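You operate a simulated robot arm through the tools that you are given. There is no shell and no other tool.

Carry out the task below with a simulated two-armed robot. There is one attempt and no reset: what you move stays moved.

TASK
Pack the camp stove into its box and shut the lid.
Fine: dial on OFF and all three legs folded before it goes in. Set down upright: camp stove.
Where things are to end (x, y in the base frame): camp stove within 30 mm of [730, -160].
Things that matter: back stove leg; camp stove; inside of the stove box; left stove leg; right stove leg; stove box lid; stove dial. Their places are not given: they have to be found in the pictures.

It is judged by the outcome, as a careful person would: the job done as asked, and still so three seconds after it is handed in. It fails if anything else is knocked over, pushed out of place, dropped, spilled or broken. Lids that push on must go on centred and level and be pressed home; caps that screw on are set level and turned clockwise until they are tight.

THE ROBOT
Two 6-joint arms with two-finger grippers on one trunk that stands fixed in place. Base frame: the origin is at the foot of the trunk, x ahead of it, y to its left, z up; the work surface is at about z = 880. Readings come in mm, rad, newtons and seconds.
The left shoulder is at [30, 178, 1088], the right one opposite. With the tool pointing down near the work surface each hand reaches from about 500 to 820 mm from the base axis, measured 20 degrees to its own side. Payload 2.54 kg a hand.
The tool frame of a hand sits at the grasp point between the pads (the TCP): z along the fingers, y along the line on which they close. The tips reach 30 mm beyond it. The gripper opens to 116 mm. The gripper's body begins 95 mm behind the TCP.
Orientation is that of the tool frame in the base frame, as [roll, pitch, yaw] about the fixed x, y, z axes, in that order (R = Rz(yaw) Ry(pitch) Rx(roll)). With the fingers straight down and closing along the base's y, the tool's x points along the base's -x, its y along +y and its z along -z.

THE INTERFACE
- The arms move only by the tool arm_command. It takes "left_plan", "right_plan" or both (then of equal length, played together; a hand with none holds still); each is a list of rows, each a list of 7 numbers: the turn, a rotation vector about the base's x, y, z in rad, then the shift along the base's x, y, z in mm, then the closure in counts, from 0 (fully open) to 255 (shut). In form: [[ax, ay, az, x, y, z, fingers], ...]. A call has 1 to 20 rows; each row shifts and turns the commanded pose from where the row before left it. A row lasts 0.2 s, in which the tool goes at most 50 mm and 0.15 rad; a call with a longer step from one row to the next is refused whole, and so is a gripper value outside its range. A pose out of reach is approached as far as the arm can. The call stops where the force on the tool passes 90 N (or 10 N more than at its start, if that is more) or the arm is blocked; 0.2 s more then pass. The fingers move at their own pace (about 153 mm/s each) and stop on an object; they squeeze with about 44 N. The grip force told is the motor's: it shows also when the fingers shut on nothing. Time passes only in rows, and 0.2 s behind the last, so rows that do not move let the fingers close. The reply holds the time, the measured pose of the TCP, the force on the tool along the base axes, the opening and the grip force, in the units named above and with some noise, with the torque about the TCP (base axes, N m) and any sound that the robot's microphone picked up.
- Cameras (640 x 400 px; columns grow to the right, rows downward): "scene" is now at [48.5, 4.8, 1813.2]; the picture's right is [0.07, -1.00, 0.00], its down [-0.74, -0.05, -0.67] and it looks along [0.66, 0.05, -0.75] (base axes); focal length 352 px, centre (320, 200). "left" rides on the left gripper at [69, 15, -122] in its tool frame; the picture's right is [-0.22, 0.98, 0.00], its down [-0.83, -0.18, -0.53] and it looks along [-0.52, -0.12, 0.85] (tool axes); focal length 251 px, centre (320, 200). "right" rides on the right gripper at [69, -15, -122] in its tool frame; the picture's right is [0.21, 0.98, 0.00], its down [-0.83, 0.18, -0.53] and it looks along [-0.52, 0.11, 0.85] (tool axes); focal length 251 px, centre (320, 200).
- snapshot(camera): a new picture of that camera. It takes no simulated time.
- move_column(by): slides the trunk up (or, below 0, down) by that many mm; the arms and the scene camera ride with it, the base frame stays. It gives what a move gives, with no picture.
- head_to(pan, tilt): turns the head with the scene camera to pan (to the left, within 2.496 rad either way) and tilt (down, from -0.506 to 1.204), counted from straight ahead of the robot. It gives what a move gives.
- probe_pixels(camera, pixels): there is no depth. For up to 12 entries [column, row, z] of the newest picture of that camera ("zoom" is the newest enlarged one), the place [x, y] in the base frame at which the ray of that pixel passes the height z, good to about 2 mm. It takes no simulated time.
- enlarge(camera, box): a new picture of the part [left, top, right, bottom] of that camera's present view, enlarged. It takes no simulated time.
- close_job(): hands the job in; it is judged then, once.

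Open the grippers and draw the arms clear of the work before you hand the job in, unless the task says otherwise.

The tools are called after "Emit:" as name(argument=value, ...) on one line, values as JSON. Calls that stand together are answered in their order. arm_command: Moves the arms, as the interface text tells. Its arguments: {"type":"object","properties":{"left_plan":{"type":"array","items":{"type":"array","items":{"type":"number"}}},"right_plan":{"type":"array","items":{"type":"array","items":{"type":"number"}}}},"required":[]} The other tools are called the same way: move_column (by) slides the trunk up or down; head_to (pan, tilt) turns the head that bears the scene camera; snapshot (camera) takes a picture; probe_pixels (camera, pixels) gives the place at which the rays of pixels pass given heights; enlarge (camera, box) takes an enlarged picture of a part of a camera's view; close_job () hands the job in.

At the start:

```text
time: 0.0
left_tool_pos: [495.1, 253.7, 1482.4]
left_tcp_rot: [-3.14, 0.0, -3.14]
left_ft_force: [-0.4, -0.9, 0.0]
left_wrist_torque: [0.04, -0.01, -0.04]
left_grip_width: 115.9
left_gripper_force: 0.1
right_tool_pos: [521.8, -152.7, 1474.2]
right_tcp_rot: [3.141, 0.001, -3.141]
right_ft_force: [-0.2, 0.6, -0.5]
right_wrist_torque: [0.01, 0.02, 0.02]
right_grip_width: 115.9
right_gripper_force: 0.0
trunk travel left (down, up): [-300.0, 240.0]
head pan, tilt: [0.073, 0.841]
```

scene: 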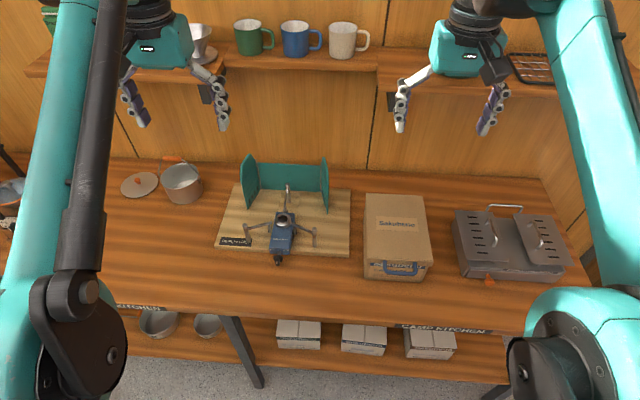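
right: 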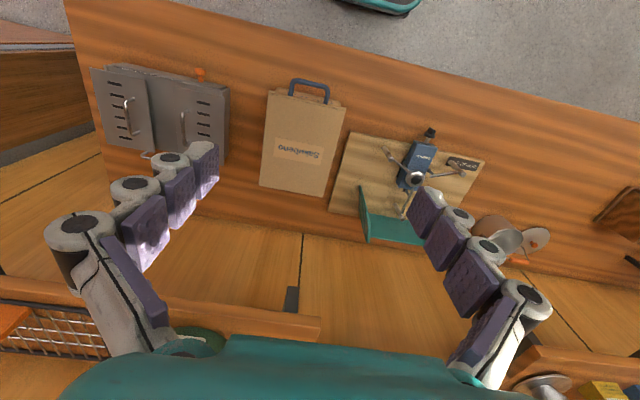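
left: 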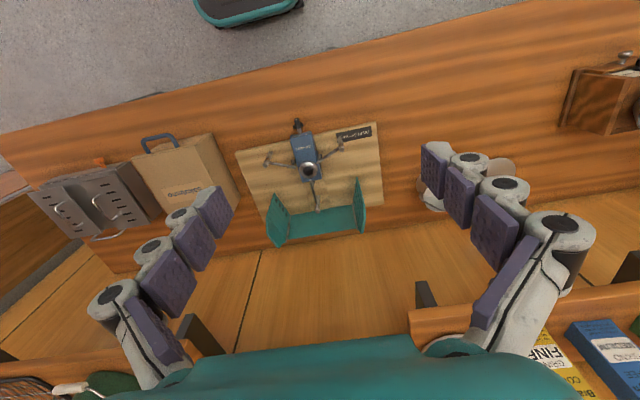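

The scene shows a stove on a wooden board around pixel (283,232), a cardboard box labelled "Sakamoto?" at (398,235) and a grey metal stove/grill at (510,245). I take enlarged views of these to understand them.

Emit:
enlarge(camera="scene", box=[210, 150, 370, 280])

Emit:
enlarge(camera="scene", box=[340, 180, 460, 290])

Emit:
enlarge(camera="scene", box=[440, 190, 580, 300])

```text
3.08 times, centred on (290, 215) of scene
```

zoom: 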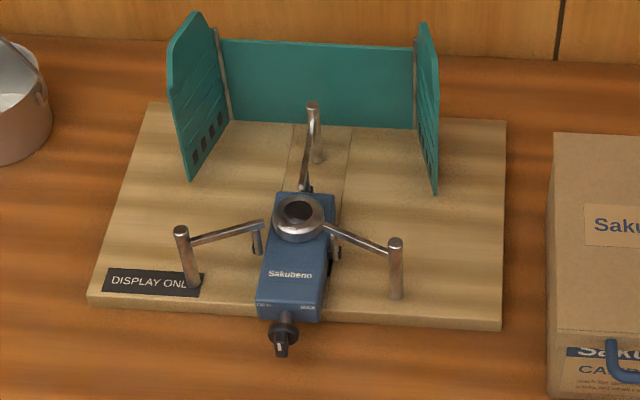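

```text
3.64 times, centred on (400, 235) of scene
```

zoom: 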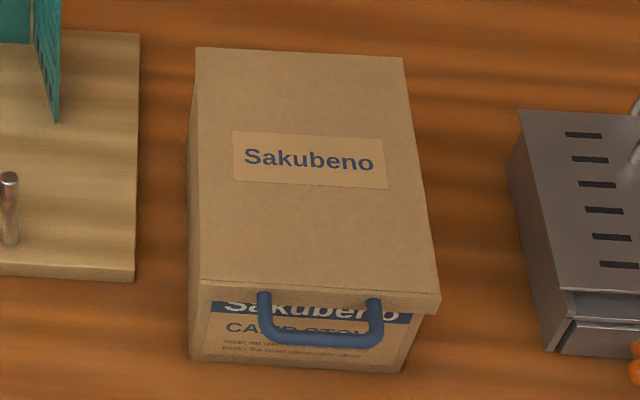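

```text
3.64 times, centred on (510, 245) of scene
```

zoom: 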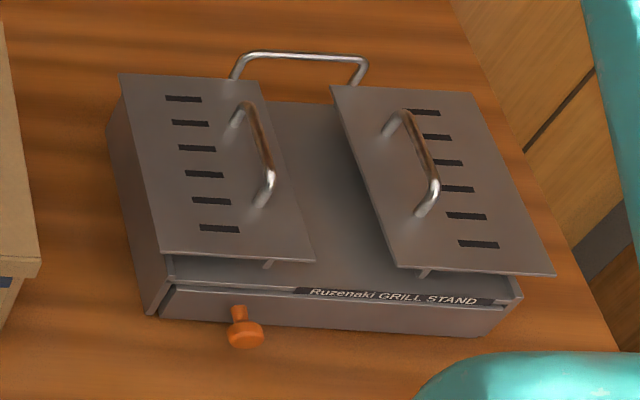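

The stove is blue with three metal legs spread; the dial is at its front end (zoom about (283,340)). The box has a lid with a blue handle at its front. I probe positions on the scene picture.

Emit:
snapshot(camera="scene")

Emit:
probe_pixels(camera="scene", pixels=[[366, 194, 1000], [423, 196, 1000], [364, 258, 1000], [432, 265, 1000], [365, 278, 880], [425, 281, 880], [278, 260, 950], [285, 220, 980], [256, 240, 920], [314, 231, 920], [289, 187, 920], [240, 250, 890]])

Emit:
enlarge(camera="left", box=[230, 100, 390, 200])

Emit:
enlarge(camera="right", box=[240, 60, 360, 220])

Emit:
enlarge(camera="right", box=[330, 110, 490, 240])

```text
taken
```

scene: 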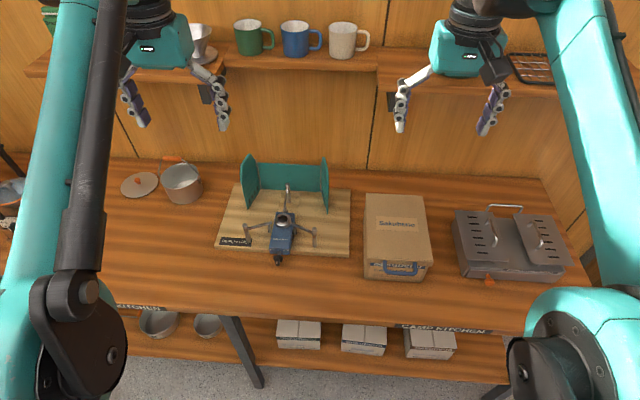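

```text
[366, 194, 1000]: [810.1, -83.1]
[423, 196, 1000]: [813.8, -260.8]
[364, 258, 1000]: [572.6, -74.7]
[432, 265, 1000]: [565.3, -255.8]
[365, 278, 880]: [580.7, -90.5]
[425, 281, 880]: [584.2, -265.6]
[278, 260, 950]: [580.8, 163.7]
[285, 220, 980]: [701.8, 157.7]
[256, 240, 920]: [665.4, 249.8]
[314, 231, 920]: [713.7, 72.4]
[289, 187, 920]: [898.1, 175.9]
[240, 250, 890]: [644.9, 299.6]
```

```text
4.00 times, centred on (310, 150) of left
```

zoom: 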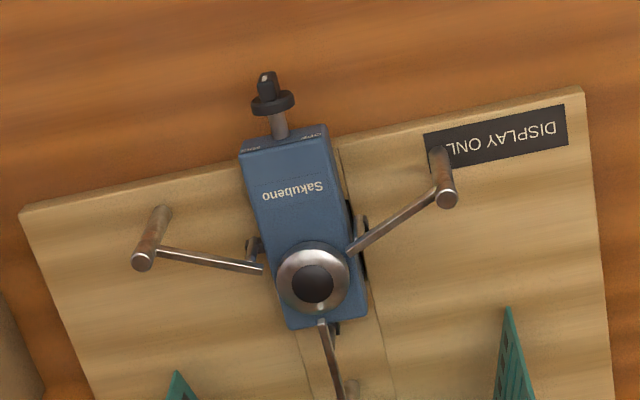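

```text
2.50 times, centred on (300, 140) of right
```

zoom: 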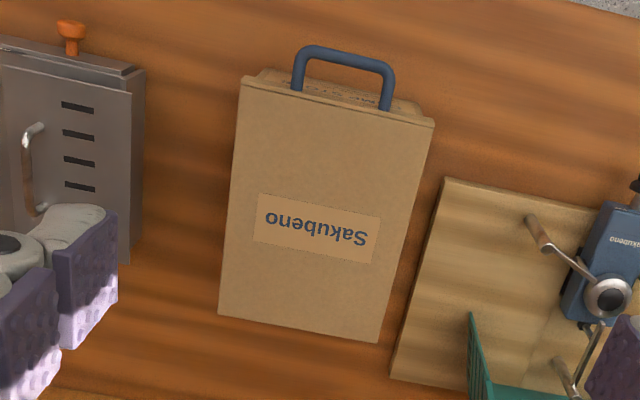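

```text
3.08 times, centred on (410, 175) of right
```

zoom: 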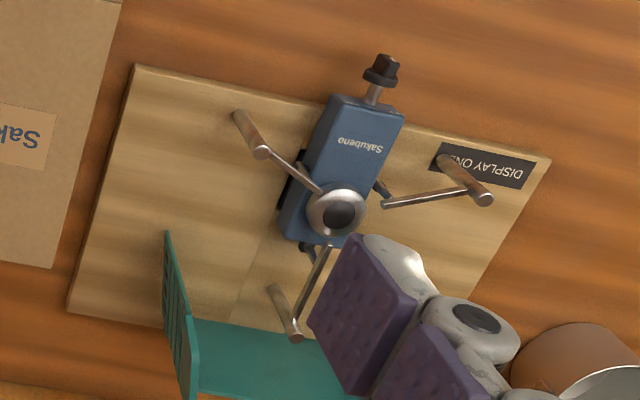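

The stove body is near (700,158) and the box spans roughly x 575–810, y −260…−80. I lower both hands a bit, so the wrist cameras see the stove and the box from nearer.

Emit:
arm_command(left_plan=[[0, 0, 0, -8, -6, -45, 0], [0, 0, 0, -8, -6, -45, 0], [0, 0, 0, -8, -6, -45, 0], [0, 0, 0, -8, -6, -45, 0], [0, 0, 0, -8, -6, -45, 0], [0, 0, 0, -5, -5, -25, 0]], right_plan=[[0, 0, 0, -10, -4, -40, 0], [0, 0, 0, -10, -4, -40, 0], [0, 0, 0, -10, -4, -40, 0], [0, 0, 0, -10, -4, -40, 0], [0, 0, 0, -10, -4, -40, 0], [0, 0, 0, -10, -4, -20, 0]])

Emit:
snapshot(camera="left")

Emit:
snapshot(camera="right")

```text
time: 1.4
left_tool_pos: [448.8, 217.9, 1232.1]
left_tcp_rot: [-3.141, 0.0, 3.139]
left_ft_force: [0.3, -0.5, -0.1]
left_wrist_torque: [0.0, -0.03, -0.02]
left_grip_width: 115.8
left_gripper_force: 0.0
right_tool_pos: [461.9, -177.1, 1252.8]
right_tcp_rot: [3.14, -0.001, 3.138]
right_ft_force: [-0.6, -0.3, 0.1]
right_wrist_torque: [0.01, -0.04, 0.03]
right_grip_width: 115.7
right_gripper_force: 0.2
trunk travel left (down, up): [-300.0, 240.0]
head pan, tilt: [0.073, 0.841]
```

```text
taken
```

left: 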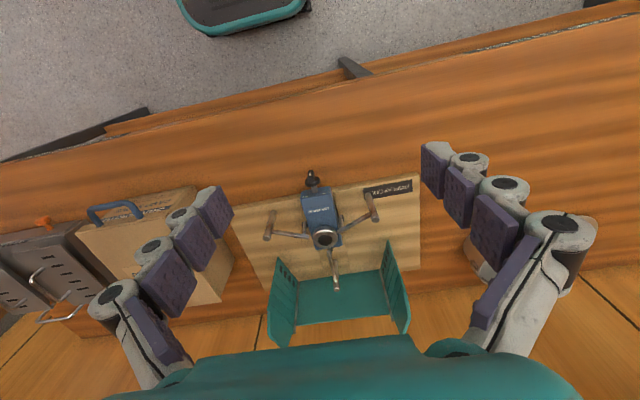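

```text
taken
```

right: 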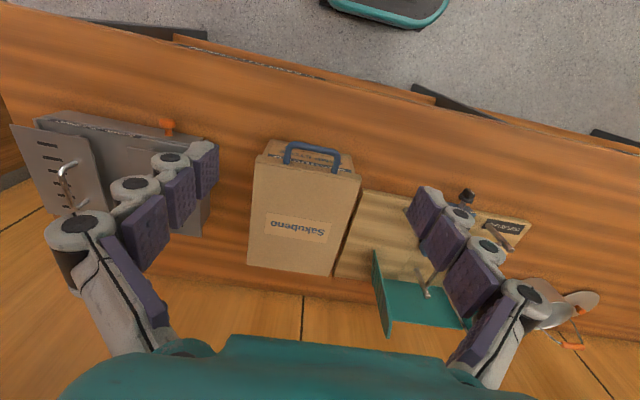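

The left view shows the stove at (322,225), the right one the box at (300,210). I enlarge both.

Emit:
enlarge(camera="left", box=[240, 155, 420, 305])

Emit:
enlarge(camera="right", box=[230, 130, 380, 280])

Emit:
enlarge(camera="scene", box=[240, 180, 330, 270])

```text
2.67 times, centred on (330, 230) of left
```

zoom: 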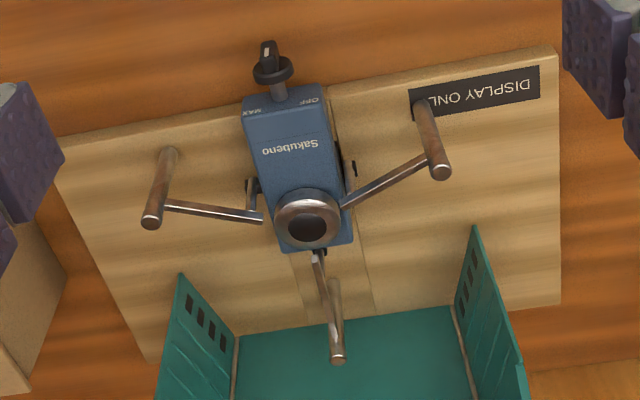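

```text
2.67 times, centred on (305, 205) of right
```

zoom: 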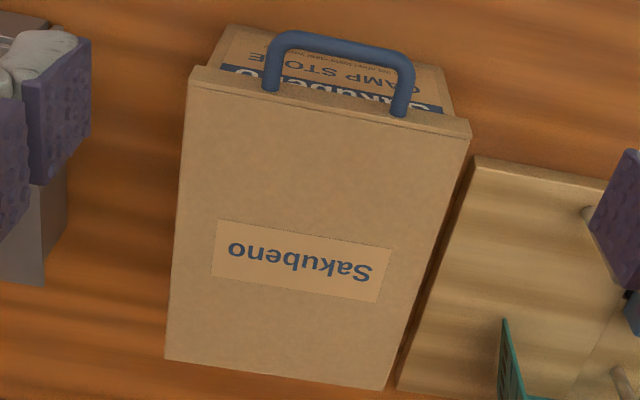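

```text
4.44 times, centred on (285, 225) of scene
```

zoom: 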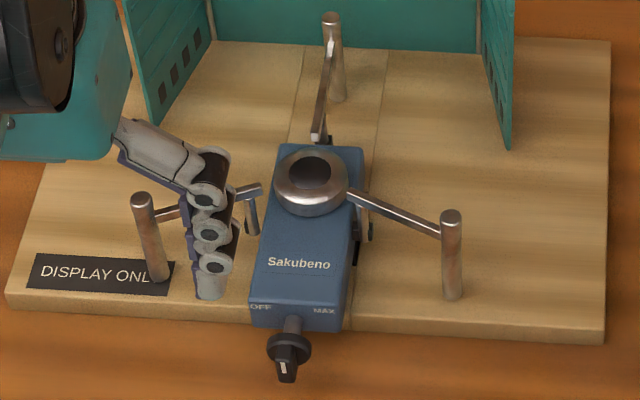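

The enlarged renders stay sharp, so I zoom in further on the leg hinges and dial from the views at hand.

Emit:
enlarge(camera="left", box=[300, 160, 345, 195])

Emit:
enlarge(camera="left", box=[260, 195, 385, 290])

Emit:
enlarge(camera="scene", box=[270, 245, 300, 270])

Emit:
enlarge(camera="scene", box=[262, 180, 312, 240])

```text
11.43 times, centred on (322, 178) of left
```

zoom: 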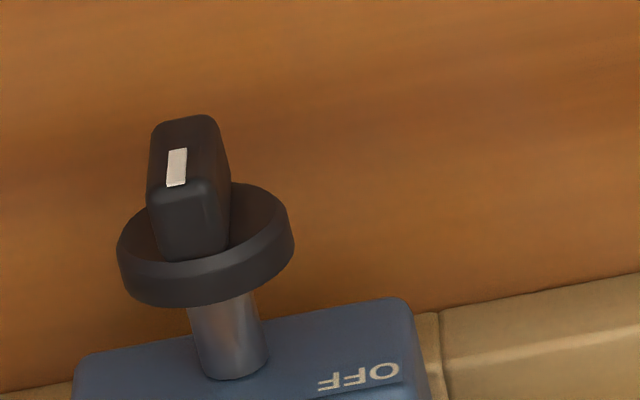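

```text
4.21 times, centred on (322, 242) of left
```

zoom: 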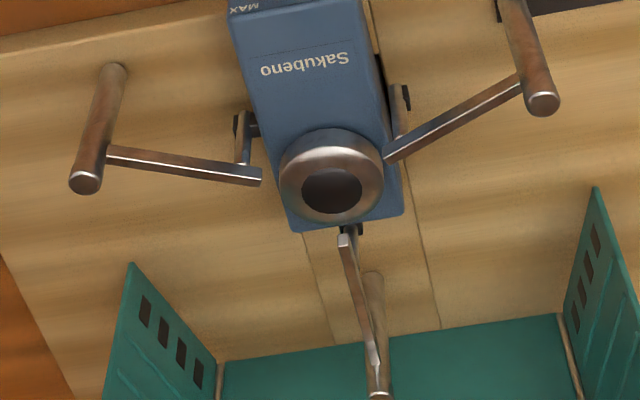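

```text
16.00 times, centred on (285, 258) of scene
```

zoom: 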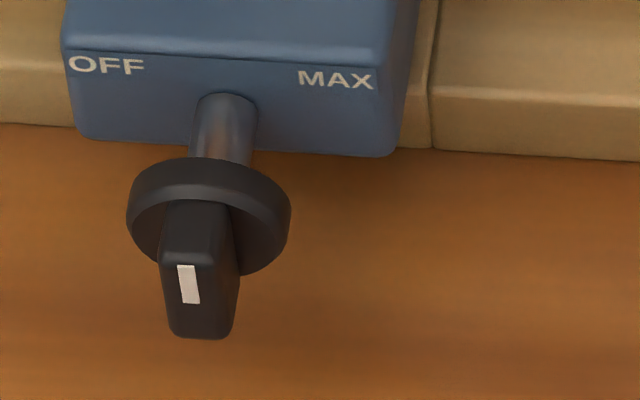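

```text
6.67 times, centred on (287, 210) of scene
```

zoom: 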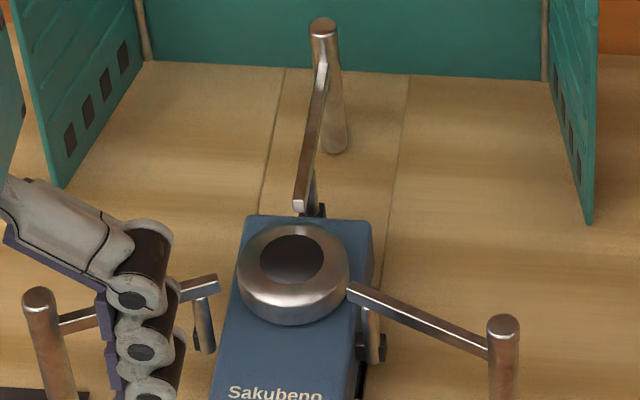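

The dial's white mark points straight out/up-ish while OFF is on its left side (from the front). I tilt the left hand forward and lower it, to see the leg hinges and dial from nearer the side.

Emit:
arm_command(left_plan=[[0, -0.12, 0, 0, 5, -40, 0], [0, -0.12, 0, 0, 5, -40, 0], [0, -0.12, 0, 0, 5, -40, 0], [0, -0.12, 0, 0, 5, -40, 0], [0, -0.12, 0, 0, 5, -40, 0]])

Emit:
snapshot(camera="left")

```text
time: 2.6
left_tool_pos: [458.1, 246.9, 1063.3]
left_tcp_rot: [-3.141, 0.601, 3.14]
left_ft_force: [0.3, 0.2, 0.1]
left_wrist_torque: [0.01, -0.03, -0.01]
left_grip_width: 116.1
left_gripper_force: 0.1
left hand out of reach, approached as far as the arm can: row 5
right_tool_pos: [462.7, -176.2, 1253.3]
right_tcp_rot: [3.141, -0.001, 3.141]
right_ft_force: [-0.2, 1.0, 0.2]
right_wrist_torque: [0.0, -0.02, 0.04]
right_grip_width: 116.1
right_gripper_force: 0.1
trunk travel left (down, up): [-300.0, 240.0]
head pan, tilt: [0.073, 0.841]
```

```text
taken
```

left: 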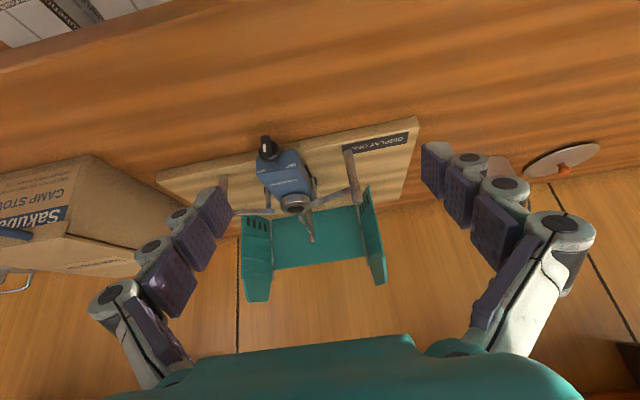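

The stove is now at about (290,185) in the left view; I enlarge it.

Emit:
enlarge(camera="left", box=[210, 120, 380, 250])

Emit:
enlarge(camera="left", box=[250, 130, 310, 175])

Emit:
enlarge(camera="left", box=[280, 180, 360, 250])

```text
3.08 times, centred on (295, 185) of left
```

zoom: 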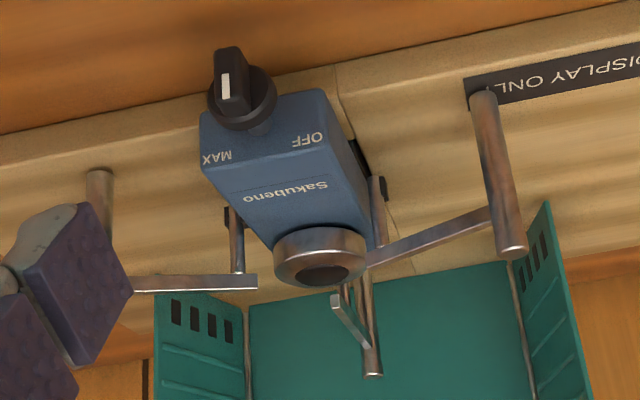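

```text
8.89 times, centred on (280, 152) of left
```

zoom: 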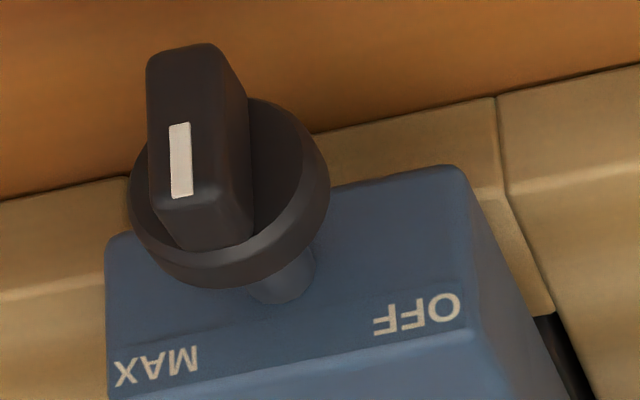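

```text
5.71 times, centred on (320, 215) of left
```

zoom: 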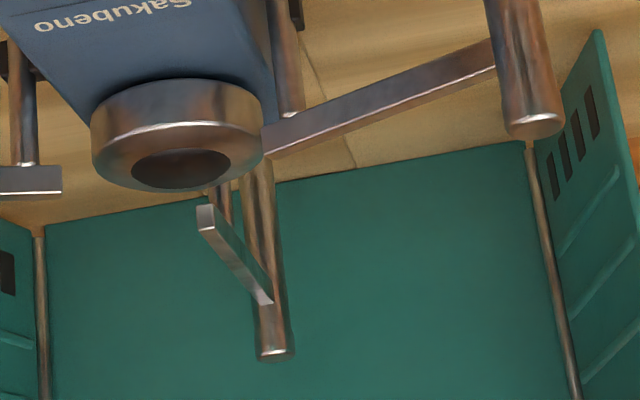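

Now it is clear: each leg has a thin vertical pivot rod at a black bracket on the body, a flat pan arm, and a thick outer post; they should swing about vertical axes. I triangulate the lid's height using both cameras.

Emit:
probe_pixels(camera="right", pixels=[[256.3, 155.6, 960], [361, 178, 960], [329.3, 275.4, 960], [247, 264, 960], [256.3, 155.6, 1000], [361, 178, 1000], [329.3, 275.4, 1000], [247, 264, 1000], [256.3, 155.6, 1040], [361, 178, 1040], [329.3, 275.4, 1040], [247, 264, 1040]])

Emit:
probe_pixels(camera="scene", pixels=[[433, 261.6, 960], [367, 257, 960], [366, 193, 960], [422.8, 196, 960], [433, 261.6, 1000], [367, 257, 1000], [366, 193, 1000], [422.8, 196, 1000], [433, 261.6, 1040], [367, 257, 1040], [366, 193, 1040], [422.8, 196, 1040]])

```text
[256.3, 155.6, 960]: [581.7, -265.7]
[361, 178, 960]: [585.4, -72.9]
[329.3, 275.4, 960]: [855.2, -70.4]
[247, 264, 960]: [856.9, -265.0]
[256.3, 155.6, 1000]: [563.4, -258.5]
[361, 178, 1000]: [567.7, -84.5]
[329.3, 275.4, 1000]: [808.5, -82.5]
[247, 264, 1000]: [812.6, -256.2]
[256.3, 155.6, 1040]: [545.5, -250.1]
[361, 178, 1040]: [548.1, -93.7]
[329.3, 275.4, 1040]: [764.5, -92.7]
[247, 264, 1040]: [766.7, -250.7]
```

```text
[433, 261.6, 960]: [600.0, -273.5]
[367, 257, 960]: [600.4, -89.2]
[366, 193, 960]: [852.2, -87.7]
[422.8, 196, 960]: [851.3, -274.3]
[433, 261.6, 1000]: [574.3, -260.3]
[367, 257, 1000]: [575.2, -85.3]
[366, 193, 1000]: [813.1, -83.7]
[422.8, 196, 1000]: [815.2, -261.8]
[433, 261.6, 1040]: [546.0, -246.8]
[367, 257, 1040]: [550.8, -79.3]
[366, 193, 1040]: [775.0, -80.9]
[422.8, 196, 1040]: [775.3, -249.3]
```

The lid top is at about z=1000, spanning x 568–812, y −259…−84, with the handle at the front. Let me measure the handle and re-look at the stove from the scene camera with a strong zoom.

Emit:
probe_pixels(camera="scene", pixels=[[400, 273.5, 960], [400, 273.5, 980], [400, 273.5, 1000]])

Emit:
probe_pixels(camera="right", pixels=[[314.4, 145.8, 960], [314.4, 145.8, 980], [314.4, 145.8, 1000]])

Emit:
enlarge(camera="scene", box=[240, 180, 330, 270])

Emit:
enlarge(camera="right", box=[275, 135, 350, 180])

```text
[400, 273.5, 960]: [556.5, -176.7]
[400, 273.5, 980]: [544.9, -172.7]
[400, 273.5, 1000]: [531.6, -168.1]
```

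```text
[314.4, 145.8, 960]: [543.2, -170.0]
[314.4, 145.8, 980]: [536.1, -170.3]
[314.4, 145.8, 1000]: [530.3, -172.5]
```

```text
4.44 times, centred on (285, 225) of scene
```

zoom: 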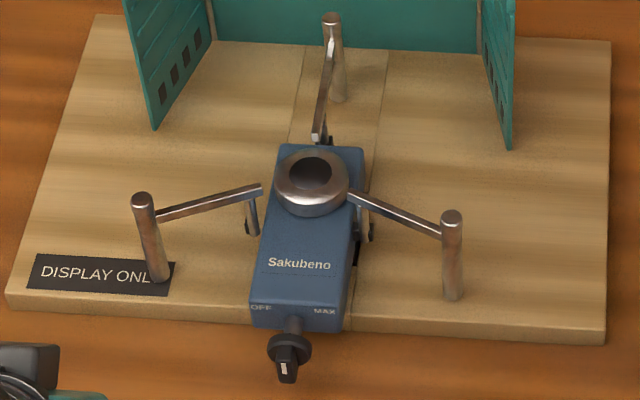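

```text
8.53 times, centred on (312, 158) of right
```

zoom: 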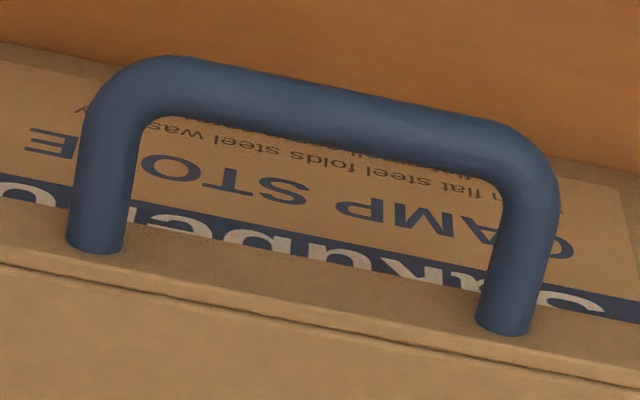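

The handle bar is at about x=531, y=−170, z≈1000, sticking forward off the lid's front lip. I read the box's print and look at the hinge side of the lid.

Emit:
enlarge(camera="scene", box=[360, 250, 440, 290])

Emit:
enlarge(camera="scene", box=[355, 185, 435, 215])

Emit:
enlarge(camera="left", box=[0, 140, 200, 300])

```text
8.00 times, centred on (400, 270) of scene
```

zoom: 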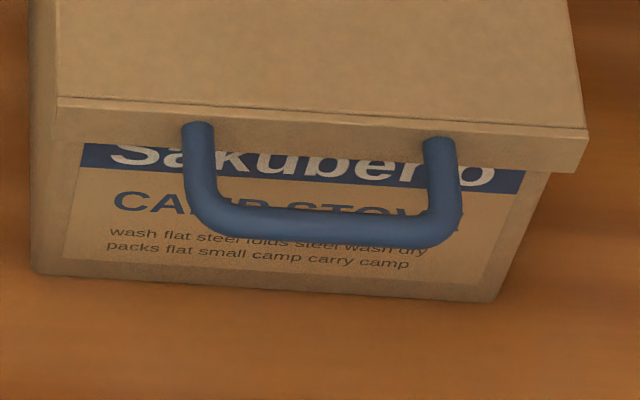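

```text
8.00 times, centred on (395, 200) of scene
```

zoom: 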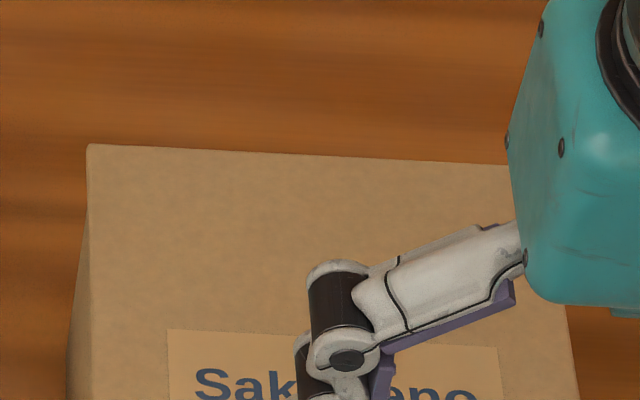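

```text
2.50 times, centred on (100, 220) of left
```

zoom: 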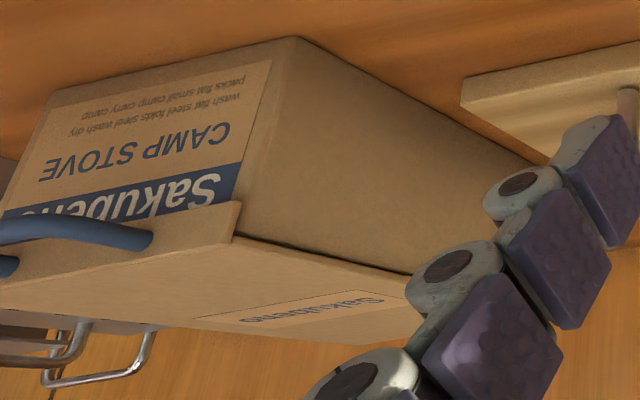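

The lid is a hinged panel with a front lip and handle (hinge at the back). Now I zoom in on the leg pivots in the left view to see how they swing.

Emit:
enlarge(camera="left", box=[300, 160, 340, 190])

Emit:
enlarge(camera="left", box=[262, 178, 302, 218])

Emit:
enlarge(camera="scene", box=[265, 205, 305, 240])

Emit:
enlarge(camera="right", box=[440, 190, 500, 240])

```text
13.33 times, centred on (320, 175) of left
```

zoom: 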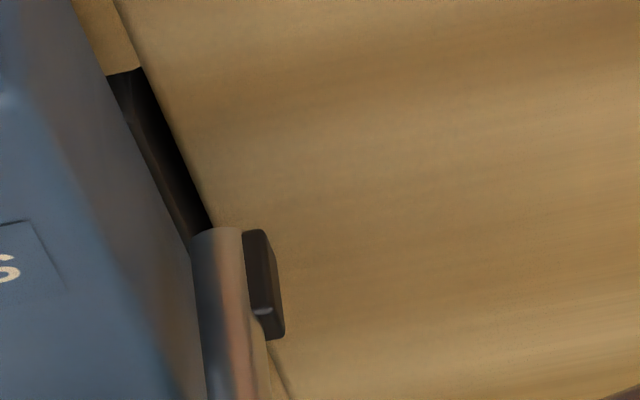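

```text
10.00 times, centred on (282, 198) of left
```

zoom: 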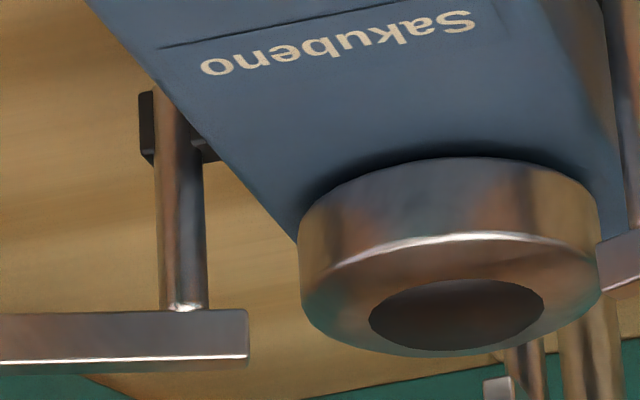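

```text
11.43 times, centred on (285, 222) of scene
```

zoom: 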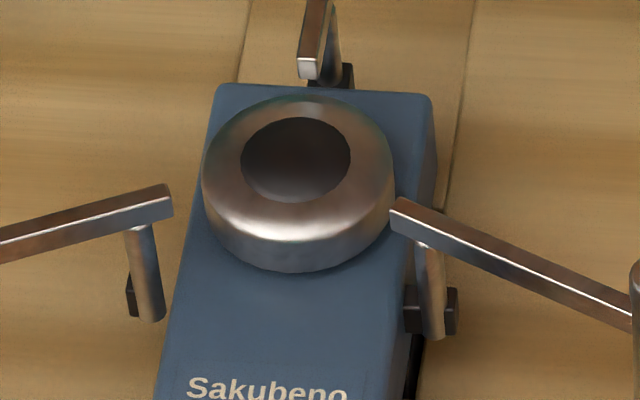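

```text
8.00 times, centred on (470, 215) of right
```

zoom: 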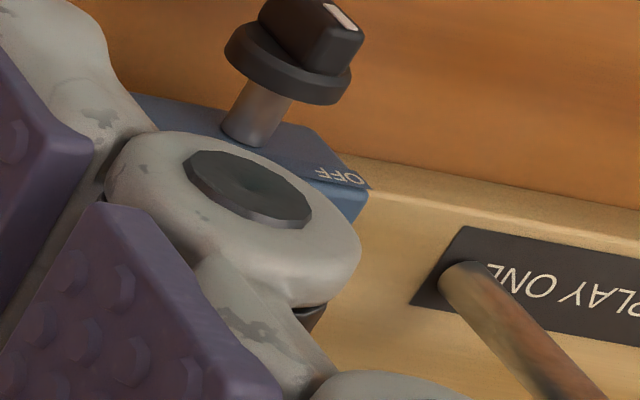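

Each leg has a vertical inner tube seated in a black bracket, so they swing in the horizontal plane. I triangulate the post tops and arm ends with the two cameras.

Emit:
probe_pixels(camera="scene", pixels=[[244.9, 224.8, 960], [244.9, 224.8, 990], [287.5, 184.2, 960], [287.5, 184.2, 990], [291.8, 224.3, 960], [291.8, 224.3, 990], [284.8, 210.1, 960], [284.8, 210.1, 990], [314.7, 228.6, 960], [314.7, 228.6, 990], [271.9, 222.3, 960], [271.9, 222.3, 990]])

Emit:
probe_pixels(camera="left", pixels=[[357.7, 201.2, 960], [357.7, 201.2, 990], [312.2, 241.8, 960], [312.2, 241.8, 990], [274.5, 211.6, 960], [274.5, 211.6, 990], [300.5, 216.5, 960], [300.5, 216.5, 990]])

```text
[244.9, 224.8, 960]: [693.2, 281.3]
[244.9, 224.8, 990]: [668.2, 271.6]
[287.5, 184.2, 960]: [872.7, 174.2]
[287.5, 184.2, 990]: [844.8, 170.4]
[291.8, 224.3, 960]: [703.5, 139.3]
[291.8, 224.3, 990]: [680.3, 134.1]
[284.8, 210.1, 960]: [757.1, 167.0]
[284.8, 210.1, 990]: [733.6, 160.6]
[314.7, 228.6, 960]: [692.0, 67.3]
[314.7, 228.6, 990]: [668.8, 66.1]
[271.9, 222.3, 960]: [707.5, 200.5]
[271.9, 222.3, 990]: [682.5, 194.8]
```

```text
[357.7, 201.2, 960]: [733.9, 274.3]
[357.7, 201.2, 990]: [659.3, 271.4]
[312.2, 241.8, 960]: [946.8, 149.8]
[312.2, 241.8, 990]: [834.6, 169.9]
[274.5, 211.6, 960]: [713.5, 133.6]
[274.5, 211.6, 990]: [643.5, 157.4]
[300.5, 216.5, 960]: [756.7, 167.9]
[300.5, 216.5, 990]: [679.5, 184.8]
```

Post tops come out at about z=985 (left post (673,273), back post (848,171)), arms at about z=965. Next I triangulate the dial, body corners, and board edges.

Emit:
probe_pixels(camera="scene", pixels=[[276.8, 263.3, 920], [276.8, 263.3, 950], [269.7, 248.2, 930], [269.7, 248.2, 960], [290, 249.3, 930], [290, 249.3, 960], [276, 212.6, 930], [276, 212.6, 960], [295.1, 213.7, 930], [295.1, 213.7, 960], [283, 218.7, 960], [283, 218.7, 980]])

Emit:
probe_pixels(camera="left", pixels=[[264.4, 147.5, 920], [264.4, 147.5, 950]])

Emit:
enlarge(camera="left", box=[240, 120, 340, 220])

```text
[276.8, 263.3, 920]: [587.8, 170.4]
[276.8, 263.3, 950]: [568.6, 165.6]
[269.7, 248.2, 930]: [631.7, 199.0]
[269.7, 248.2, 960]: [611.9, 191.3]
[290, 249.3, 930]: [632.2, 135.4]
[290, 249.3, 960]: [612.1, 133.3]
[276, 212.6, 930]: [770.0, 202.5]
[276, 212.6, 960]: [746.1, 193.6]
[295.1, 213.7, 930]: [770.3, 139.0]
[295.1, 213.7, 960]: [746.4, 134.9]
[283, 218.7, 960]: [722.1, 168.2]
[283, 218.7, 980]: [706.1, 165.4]
```

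```text
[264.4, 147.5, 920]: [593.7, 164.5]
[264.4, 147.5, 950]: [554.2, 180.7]
```

```text
4.00 times, centred on (290, 170) of left
```

zoom: 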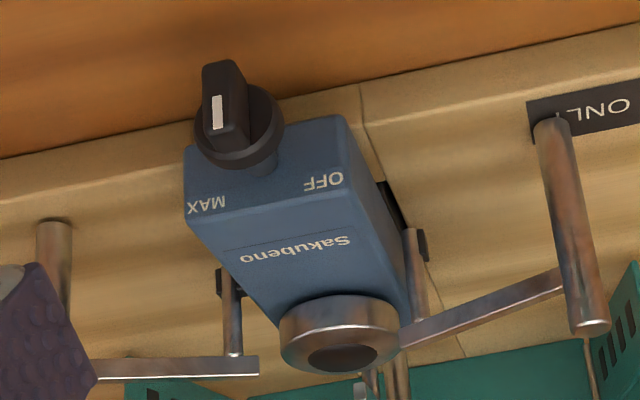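

The dial's white mark is at about (582,169,929), so the dial axis is about y=168, z=923, with the pointer up; OFF lies towards +y. I bring the left hand upright above the dial for a closer look.

Emit:
arm_command(left_plan=[[0, 0.12, 0, 25, -15, 0, 0], [0, 0.12, 0, 25, -15, 0, 0], [0, 0.12, 0, 25, -15, 0, 0], [0, 0.12, 0, 25, -15, 0, 0], [0, 0.12, 0, 25, -15, 0, 0]])

Emit:
snapshot(camera="left")

```text
time: 3.8
left_tool_pos: [587.5, 171.1, 1061.6]
left_tcp_rot: [3.14, -0.004, 3.14]
left_ft_force: [0.0, 0.1, -0.4]
left_wrist_torque: [0.03, 0.02, 0.01]
left_grip_width: 116.1
left_gripper_force: 0.0
right_tool_pos: [464.2, -176.8, 1252.0]
right_tcp_rot: [3.141, -0.002, 3.141]
right_ft_force: [-0.5, -0.1, -0.6]
right_wrist_torque: [0.01, 0.05, 0.03]
right_grip_width: 116.0
right_gripper_force: 0.0
trunk travel left (down, up): [-300.0, 240.0]
head pan, tilt: [0.073, 0.841]
```

```text
taken
```

left: 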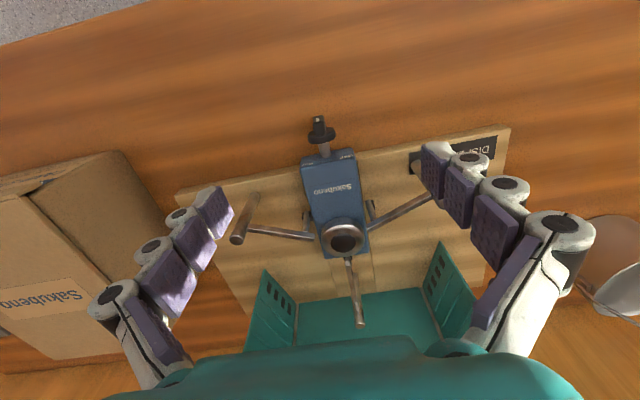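

The stove is at centre with the dial at about (320,130). I zoom for triangulation from this top-ish view.

Emit:
enlarge(camera="left", box=[300, 105, 345, 150])

Emit:
enlarge(camera="left", box=[220, 110, 440, 340])

```text
8.89 times, centred on (322, 128) of left
```

zoom: 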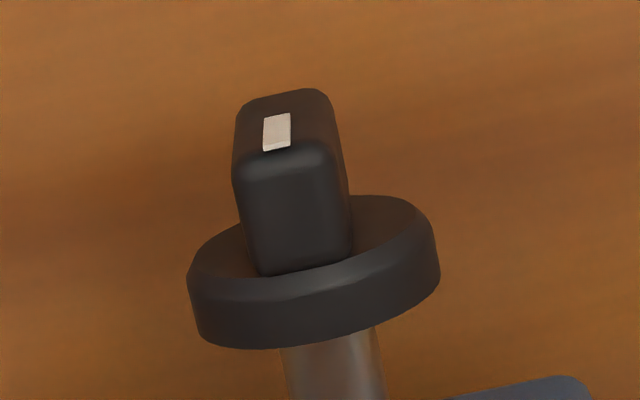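

```text
1.74 times, centred on (330, 225) of left
```

zoom: 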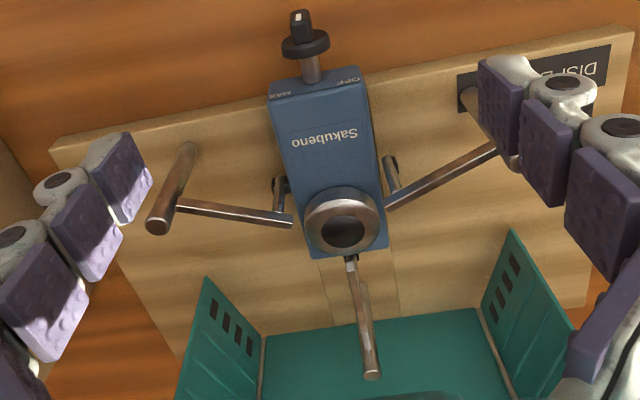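

I probe the dial mark, bar top, disc edges and leg features from this left view.

Emit:
probe_pixels(camera="left", pixels=[[317.2, 120.35, 920], [317.2, 120.35, 940], [318, 125, 935], [319.3, 133, 935], [289.3, 214.4, 965], [236.0, 236.8, 985], [350.0, 311, 985], [340, 225, 985], [341.5, 246, 960], [301.3, 163.2, 955], [351, 157.4, 955], [366, 245, 955]])

Emit:
enlarge(camera="scene", box=[255, 200, 320, 270])

```text
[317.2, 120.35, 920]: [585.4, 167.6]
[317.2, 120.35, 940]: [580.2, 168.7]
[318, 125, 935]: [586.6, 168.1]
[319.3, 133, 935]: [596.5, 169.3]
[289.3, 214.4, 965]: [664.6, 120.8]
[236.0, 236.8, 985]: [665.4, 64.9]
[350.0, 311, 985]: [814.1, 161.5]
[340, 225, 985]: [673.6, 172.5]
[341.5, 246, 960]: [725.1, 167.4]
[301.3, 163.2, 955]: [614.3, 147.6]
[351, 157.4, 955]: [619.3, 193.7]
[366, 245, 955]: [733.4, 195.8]
```

```text
5.71 times, centred on (288, 235) of scene
```

zoom: 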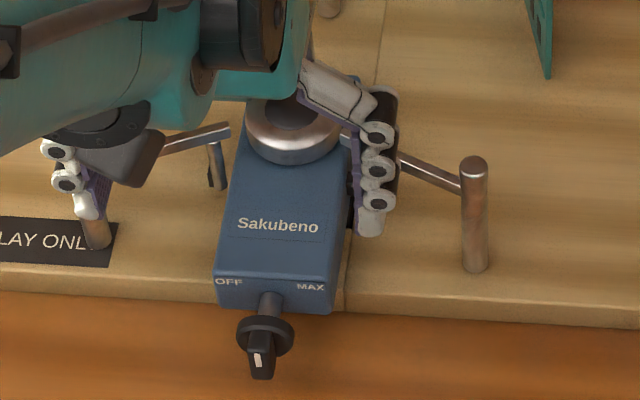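

The dial bar is consistently at x≈582–595, y≈168, z≈910–937. I lower the left hand with half-closed fingers so they straddle the bar, keeping in front of the disc.

Emit:
arm_command(left_plan=[[0, 0, 0, -4, -1.3, -40, 145], [0, 0, 0, -3.5, -1.3, -40, 145], [0, 0, 0, 0, 0, -22, 145], [0, 0, 0, 0, 0, 0, 145]])

Emit:
snapshot(camera="left")

Emit:
enlarge(camera="scene", box=[250, 220, 320, 290])

```text
time: 4.8
left_tool_pos: [578.1, 168.8, 960.3]
left_tcp_rot: [-3.141, -0.001, -3.141]
left_ft_force: [-0.4, -0.4, -0.4]
left_wrist_torque: [0.0, 0.01, -0.02]
left_grip_width: 50.3
left_gripper_force: 0.1
right_tool_pos: [461.8, -176.8, 1252.4]
right_tcp_rot: [-3.141, 0.0, 3.141]
right_ft_force: [-1.0, -0.4, -0.8]
right_wrist_torque: [0.02, 0.01, 0.03]
right_grip_width: 115.9
right_gripper_force: 0.1
trunk travel left (down, up): [-300.0, 240.0]
head pan, tilt: [0.073, 0.841]
```

```text
taken
```

left: 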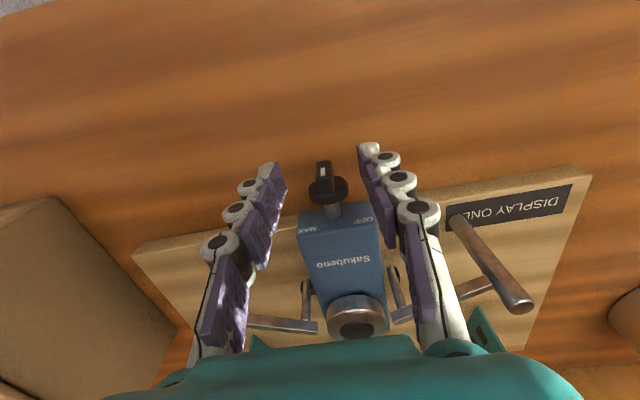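

```text
5.71 times, centred on (285, 255) of scene
```

zoom: 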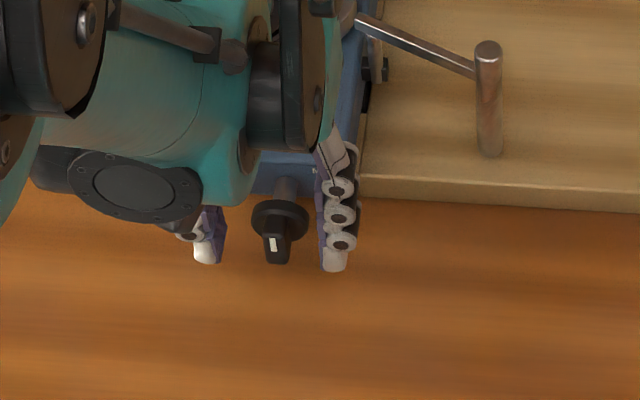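

The bar sits midway between the fingers. I go down 18 mm and +3 mm in x and close on it.

Emit:
arm_command(left_plan=[[0, 0, 0, 3, 0, -18, 145], [0, 0, 0, 0, 0, 0, 145], [0, 0, 0, 0, 0, 0, 200], [0, 0, 0, 0, 0, 0, 255], [0, 0, 0, 0, 0, 0, 255]])

Emit:
snapshot(camera="left")

Emit:
enlarge(camera="left", box=[270, 130, 390, 230])

Emit:
enlarge(camera="scene", box=[250, 220, 320, 290])

```text
time: 6.0
left_tool_pos: [581.3, 169.9, 943.7]
left_tcp_rot: [3.141, 0.002, -3.14]
left_ft_force: [-2.4, 4.4, -0.2]
left_wrist_torque: [0.12, 0.13, 0.04]
left_grip_width: 11.2
left_gripper_force: 38.4
right_tool_pos: [462.9, -176.6, 1252.7]
right_tcp_rot: [-3.142, 0.001, -3.142]
right_ft_force: [-0.5, -0.6, 0.0]
right_wrist_torque: [0.0, -0.02, 0.04]
right_grip_width: 116.0
right_gripper_force: 0.0
trunk travel left (down, up): [-300.0, 240.0]
head pan, tilt: [0.073, 0.841]
```

```text
taken
```

left: 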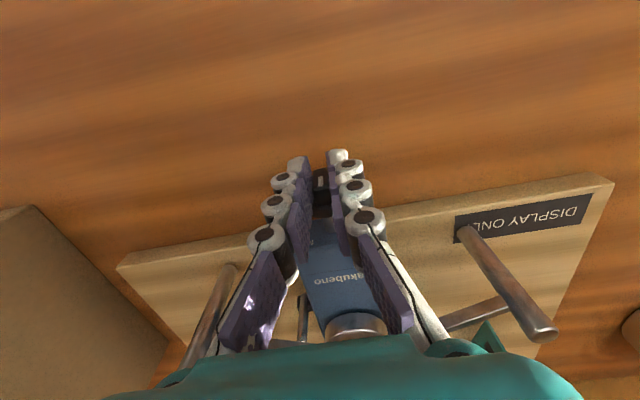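

```text
4.00 times, centred on (330, 180) of left
```

zoom: 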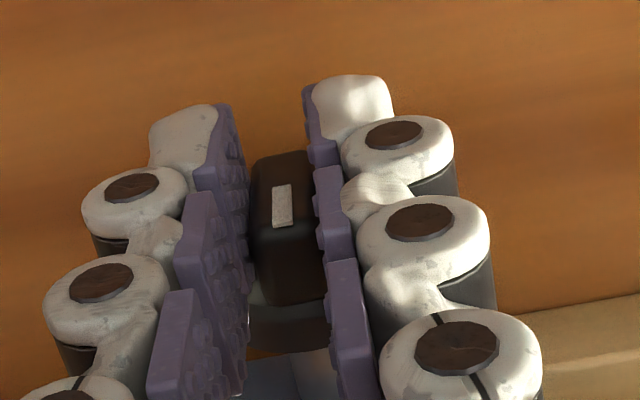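

```text
5.71 times, centred on (285, 255) of scene
```

zoom: 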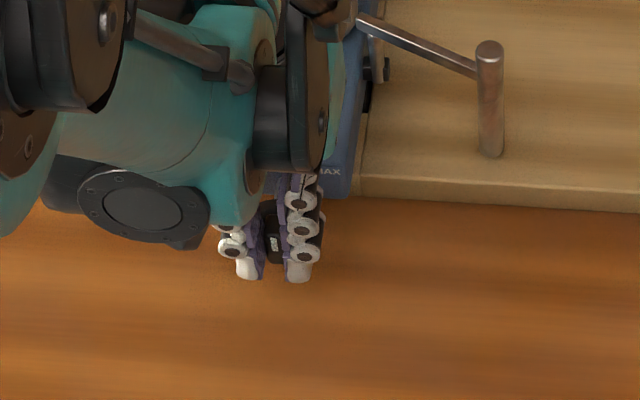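

The bar is held (width 11.2 mm). I turn it about the x axis towards OFF (+y side), pivoting the hand about the dial axis 20 mm below the TCP, 0.4 rad first.

Emit:
arm_command(left_plan=[[-0.1, 0, 0, 0, 2.0, -0.1, 255], [-0.1, 0, 0, 0, 1.98, -0.3, 255], [-0.1, 0, 0, 0, 1.94, -0.49, 255], [-0.1, 0, 0, 0, 1.88, -0.68, 255]])

Emit:
enlarge(camera="left", box=[270, 130, 390, 230])

Emit:
enlarge(camera="scene", box=[250, 220, 320, 290])

```text
time: 7.0
left_tool_pos: [581.8, 176.3, 940.5]
left_tcp_rot: [-2.74, 0.001, 3.139]
left_ft_force: [-2.1, 0.7, 0.8]
left_wrist_torque: [0.01, 0.14, 0.06]
left_grip_width: 11.0
left_gripper_force: 38.5
right_tool_pos: [462.7, -176.6, 1253.5]
right_tcp_rot: [-3.141, -0.001, 3.139]
right_ft_force: [0.4, 0.0, -0.5]
right_wrist_torque: [-0.03, 0.03, -0.01]
right_grip_width: 116.0
right_gripper_force: 0.1
trunk travel left (down, up): [-300.0, 240.0]
head pan, tilt: [0.073, 0.841]
```

```text
4.00 times, centred on (330, 180) of left
```

zoom: 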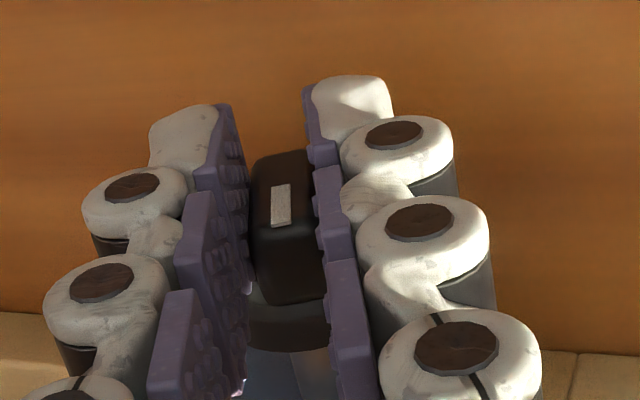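

```text
5.71 times, centred on (285, 255) of scene
```

zoom: 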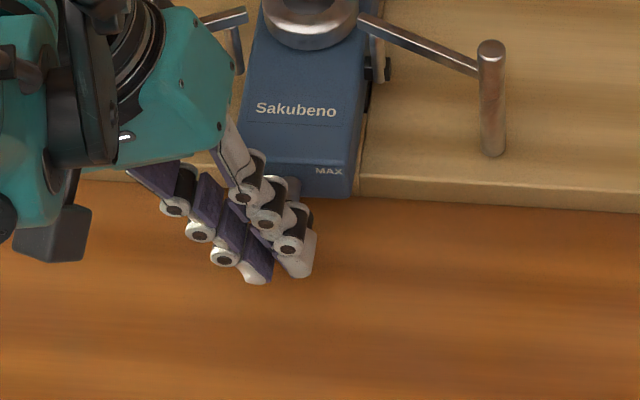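

It turns freely with almost no force. I continue in further steps to 0.8 rad, watching the forces for a stop or click.

Emit:
arm_command(left_plan=[[-0.1, 0, 0, 0, 1.8, -0.87, 255], [-0.1, 0, 0, 0, 1.7, -1.04, 255], [-0.1, 0, 0, 0, 1.59, -1.2, 255], [-0.1, 0, 0, 0, 1.46, -1.36, 255]])

Emit:
enlarge(camera="scene", box=[250, 220, 320, 290])

Emit:
snapshot(camera="left")

```text
time: 8.0
left_tool_pos: [582.5, 182.0, 936.8]
left_tcp_rot: [-2.34, -0.002, 3.139]
left_ft_force: [1.6, -4.0, 0.5]
left_wrist_torque: [0.0, -0.2, 0.29]
left_grip_width: 11.1
left_gripper_force: 38.2
right_tool_pos: [461.3, -178.1, 1252.5]
right_tcp_rot: [-3.141, 0.001, 3.141]
right_ft_force: [0.4, -0.3, 0.6]
right_wrist_torque: [0.0, 0.02, 0.02]
right_grip_width: 116.0
right_gripper_force: 0.0
trunk travel left (down, up): [-300.0, 240.0]
head pan, tilt: [0.073, 0.841]
```

```text
5.71 times, centred on (285, 255) of scene
```

zoom: 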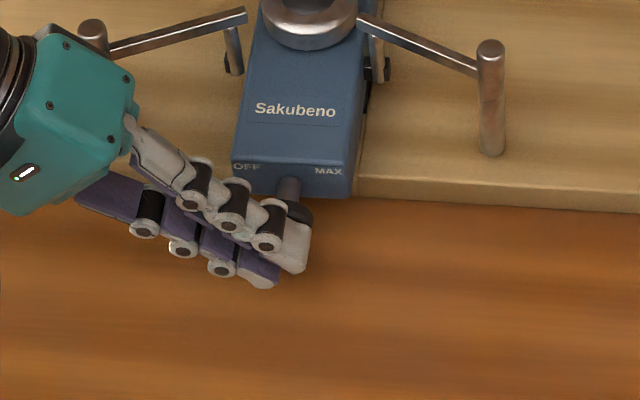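

```text
taken
```

left: 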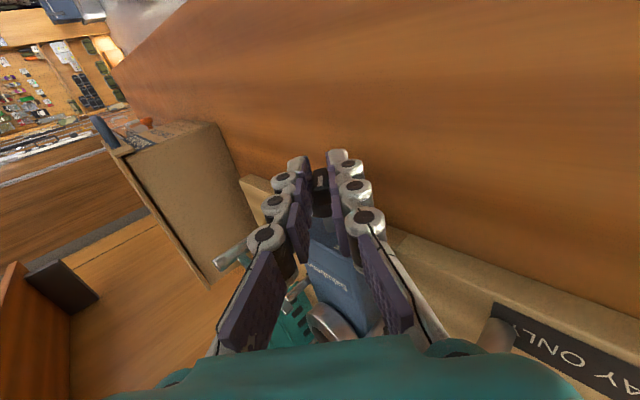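

At 0.8 rad still only about 4 N. I go on by smaller steps.

Emit:
arm_command(left_plan=[[-0.08, 0, 0, 0, 1.07, -1.2, 255], [-0.08, 0, 0, 0, 0.97, -1.27, 255], [-0.08, 0, 0, 0, 0.87, -1.34, 255]])

Emit:
enlarge(camera="scene", box=[250, 220, 320, 290])

```text
time: 8.8
left_tool_pos: [581.5, 185.9, 933.2]
left_tcp_rot: [-2.102, 0.001, 3.14]
left_ft_force: [1.9, -6.9, 0.2]
left_wrist_torque: [-0.06, -0.02, 0.16]
left_grip_width: 11.0
left_gripper_force: 38.2
right_tool_pos: [463.2, -177.1, 1252.3]
right_tcp_rot: [-3.14, 0.001, 3.14]
right_ft_force: [0.4, -1.1, 0.2]
right_wrist_torque: [0.02, -0.02, -0.01]
right_grip_width: 115.9
right_gripper_force: 0.1
trunk travel left (down, up): [-300.0, 240.0]
head pan, tilt: [0.073, 0.841]
```

```text
5.71 times, centred on (285, 255) of scene
```

zoom: 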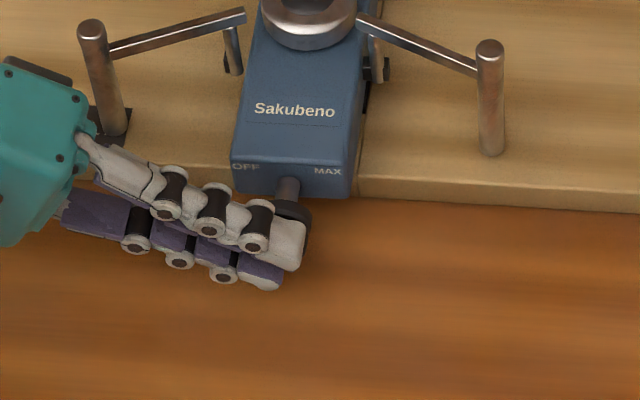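

The dial has been turned about 60°, pointing about where the OFF label sits (label direction about 50–55° from up). I open the fingers, back off along the tool axis and look at where it points.

Emit:
arm_command(left_plan=[[0, 0, 0, 0, 0, 0, 160], [0, 0, 0, 0, 0, 0, 160], [0, 0, 0, 0, 36, 22, 160], [0, 0, 0, -15, 36, 25, 160], [0, 0, 0, -20, 30, 25, 160]])

Emit:
enlarge(camera="scene", box=[265, 240, 305, 275])

Emit:
snapshot(camera="left")

```text
time: 10.0
left_tool_pos: [553.9, 275.1, 1005.6]
left_tcp_rot: [-2.11, 0.007, -3.131]
left_ft_force: [-0.3, -0.5, -0.1]
left_wrist_torque: [-0.04, -0.02, 0.0]
left_grip_width: 43.0
left_gripper_force: 0.1
left hand out of reach, approached as far as the arm can: row 5
right_tool_pos: [461.7, -177.2, 1252.8]
right_tcp_rot: [-3.141, 0.001, 3.139]
right_ft_force: [-0.4, -0.5, 0.4]
right_wrist_torque: [0.0, 0.02, -0.01]
right_grip_width: 116.2
right_gripper_force: 0.0
trunk travel left (down, up): [-300.0, 240.0]
head pan, tilt: [0.073, 0.841]
```

```text
11.43 times, centred on (285, 258) of scene
```

zoom: 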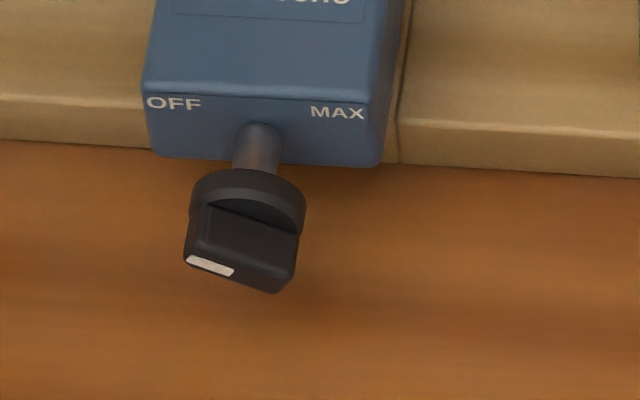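

```text
taken
```

left: 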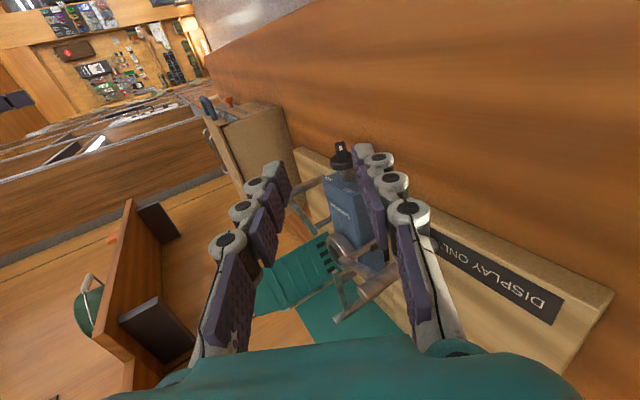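

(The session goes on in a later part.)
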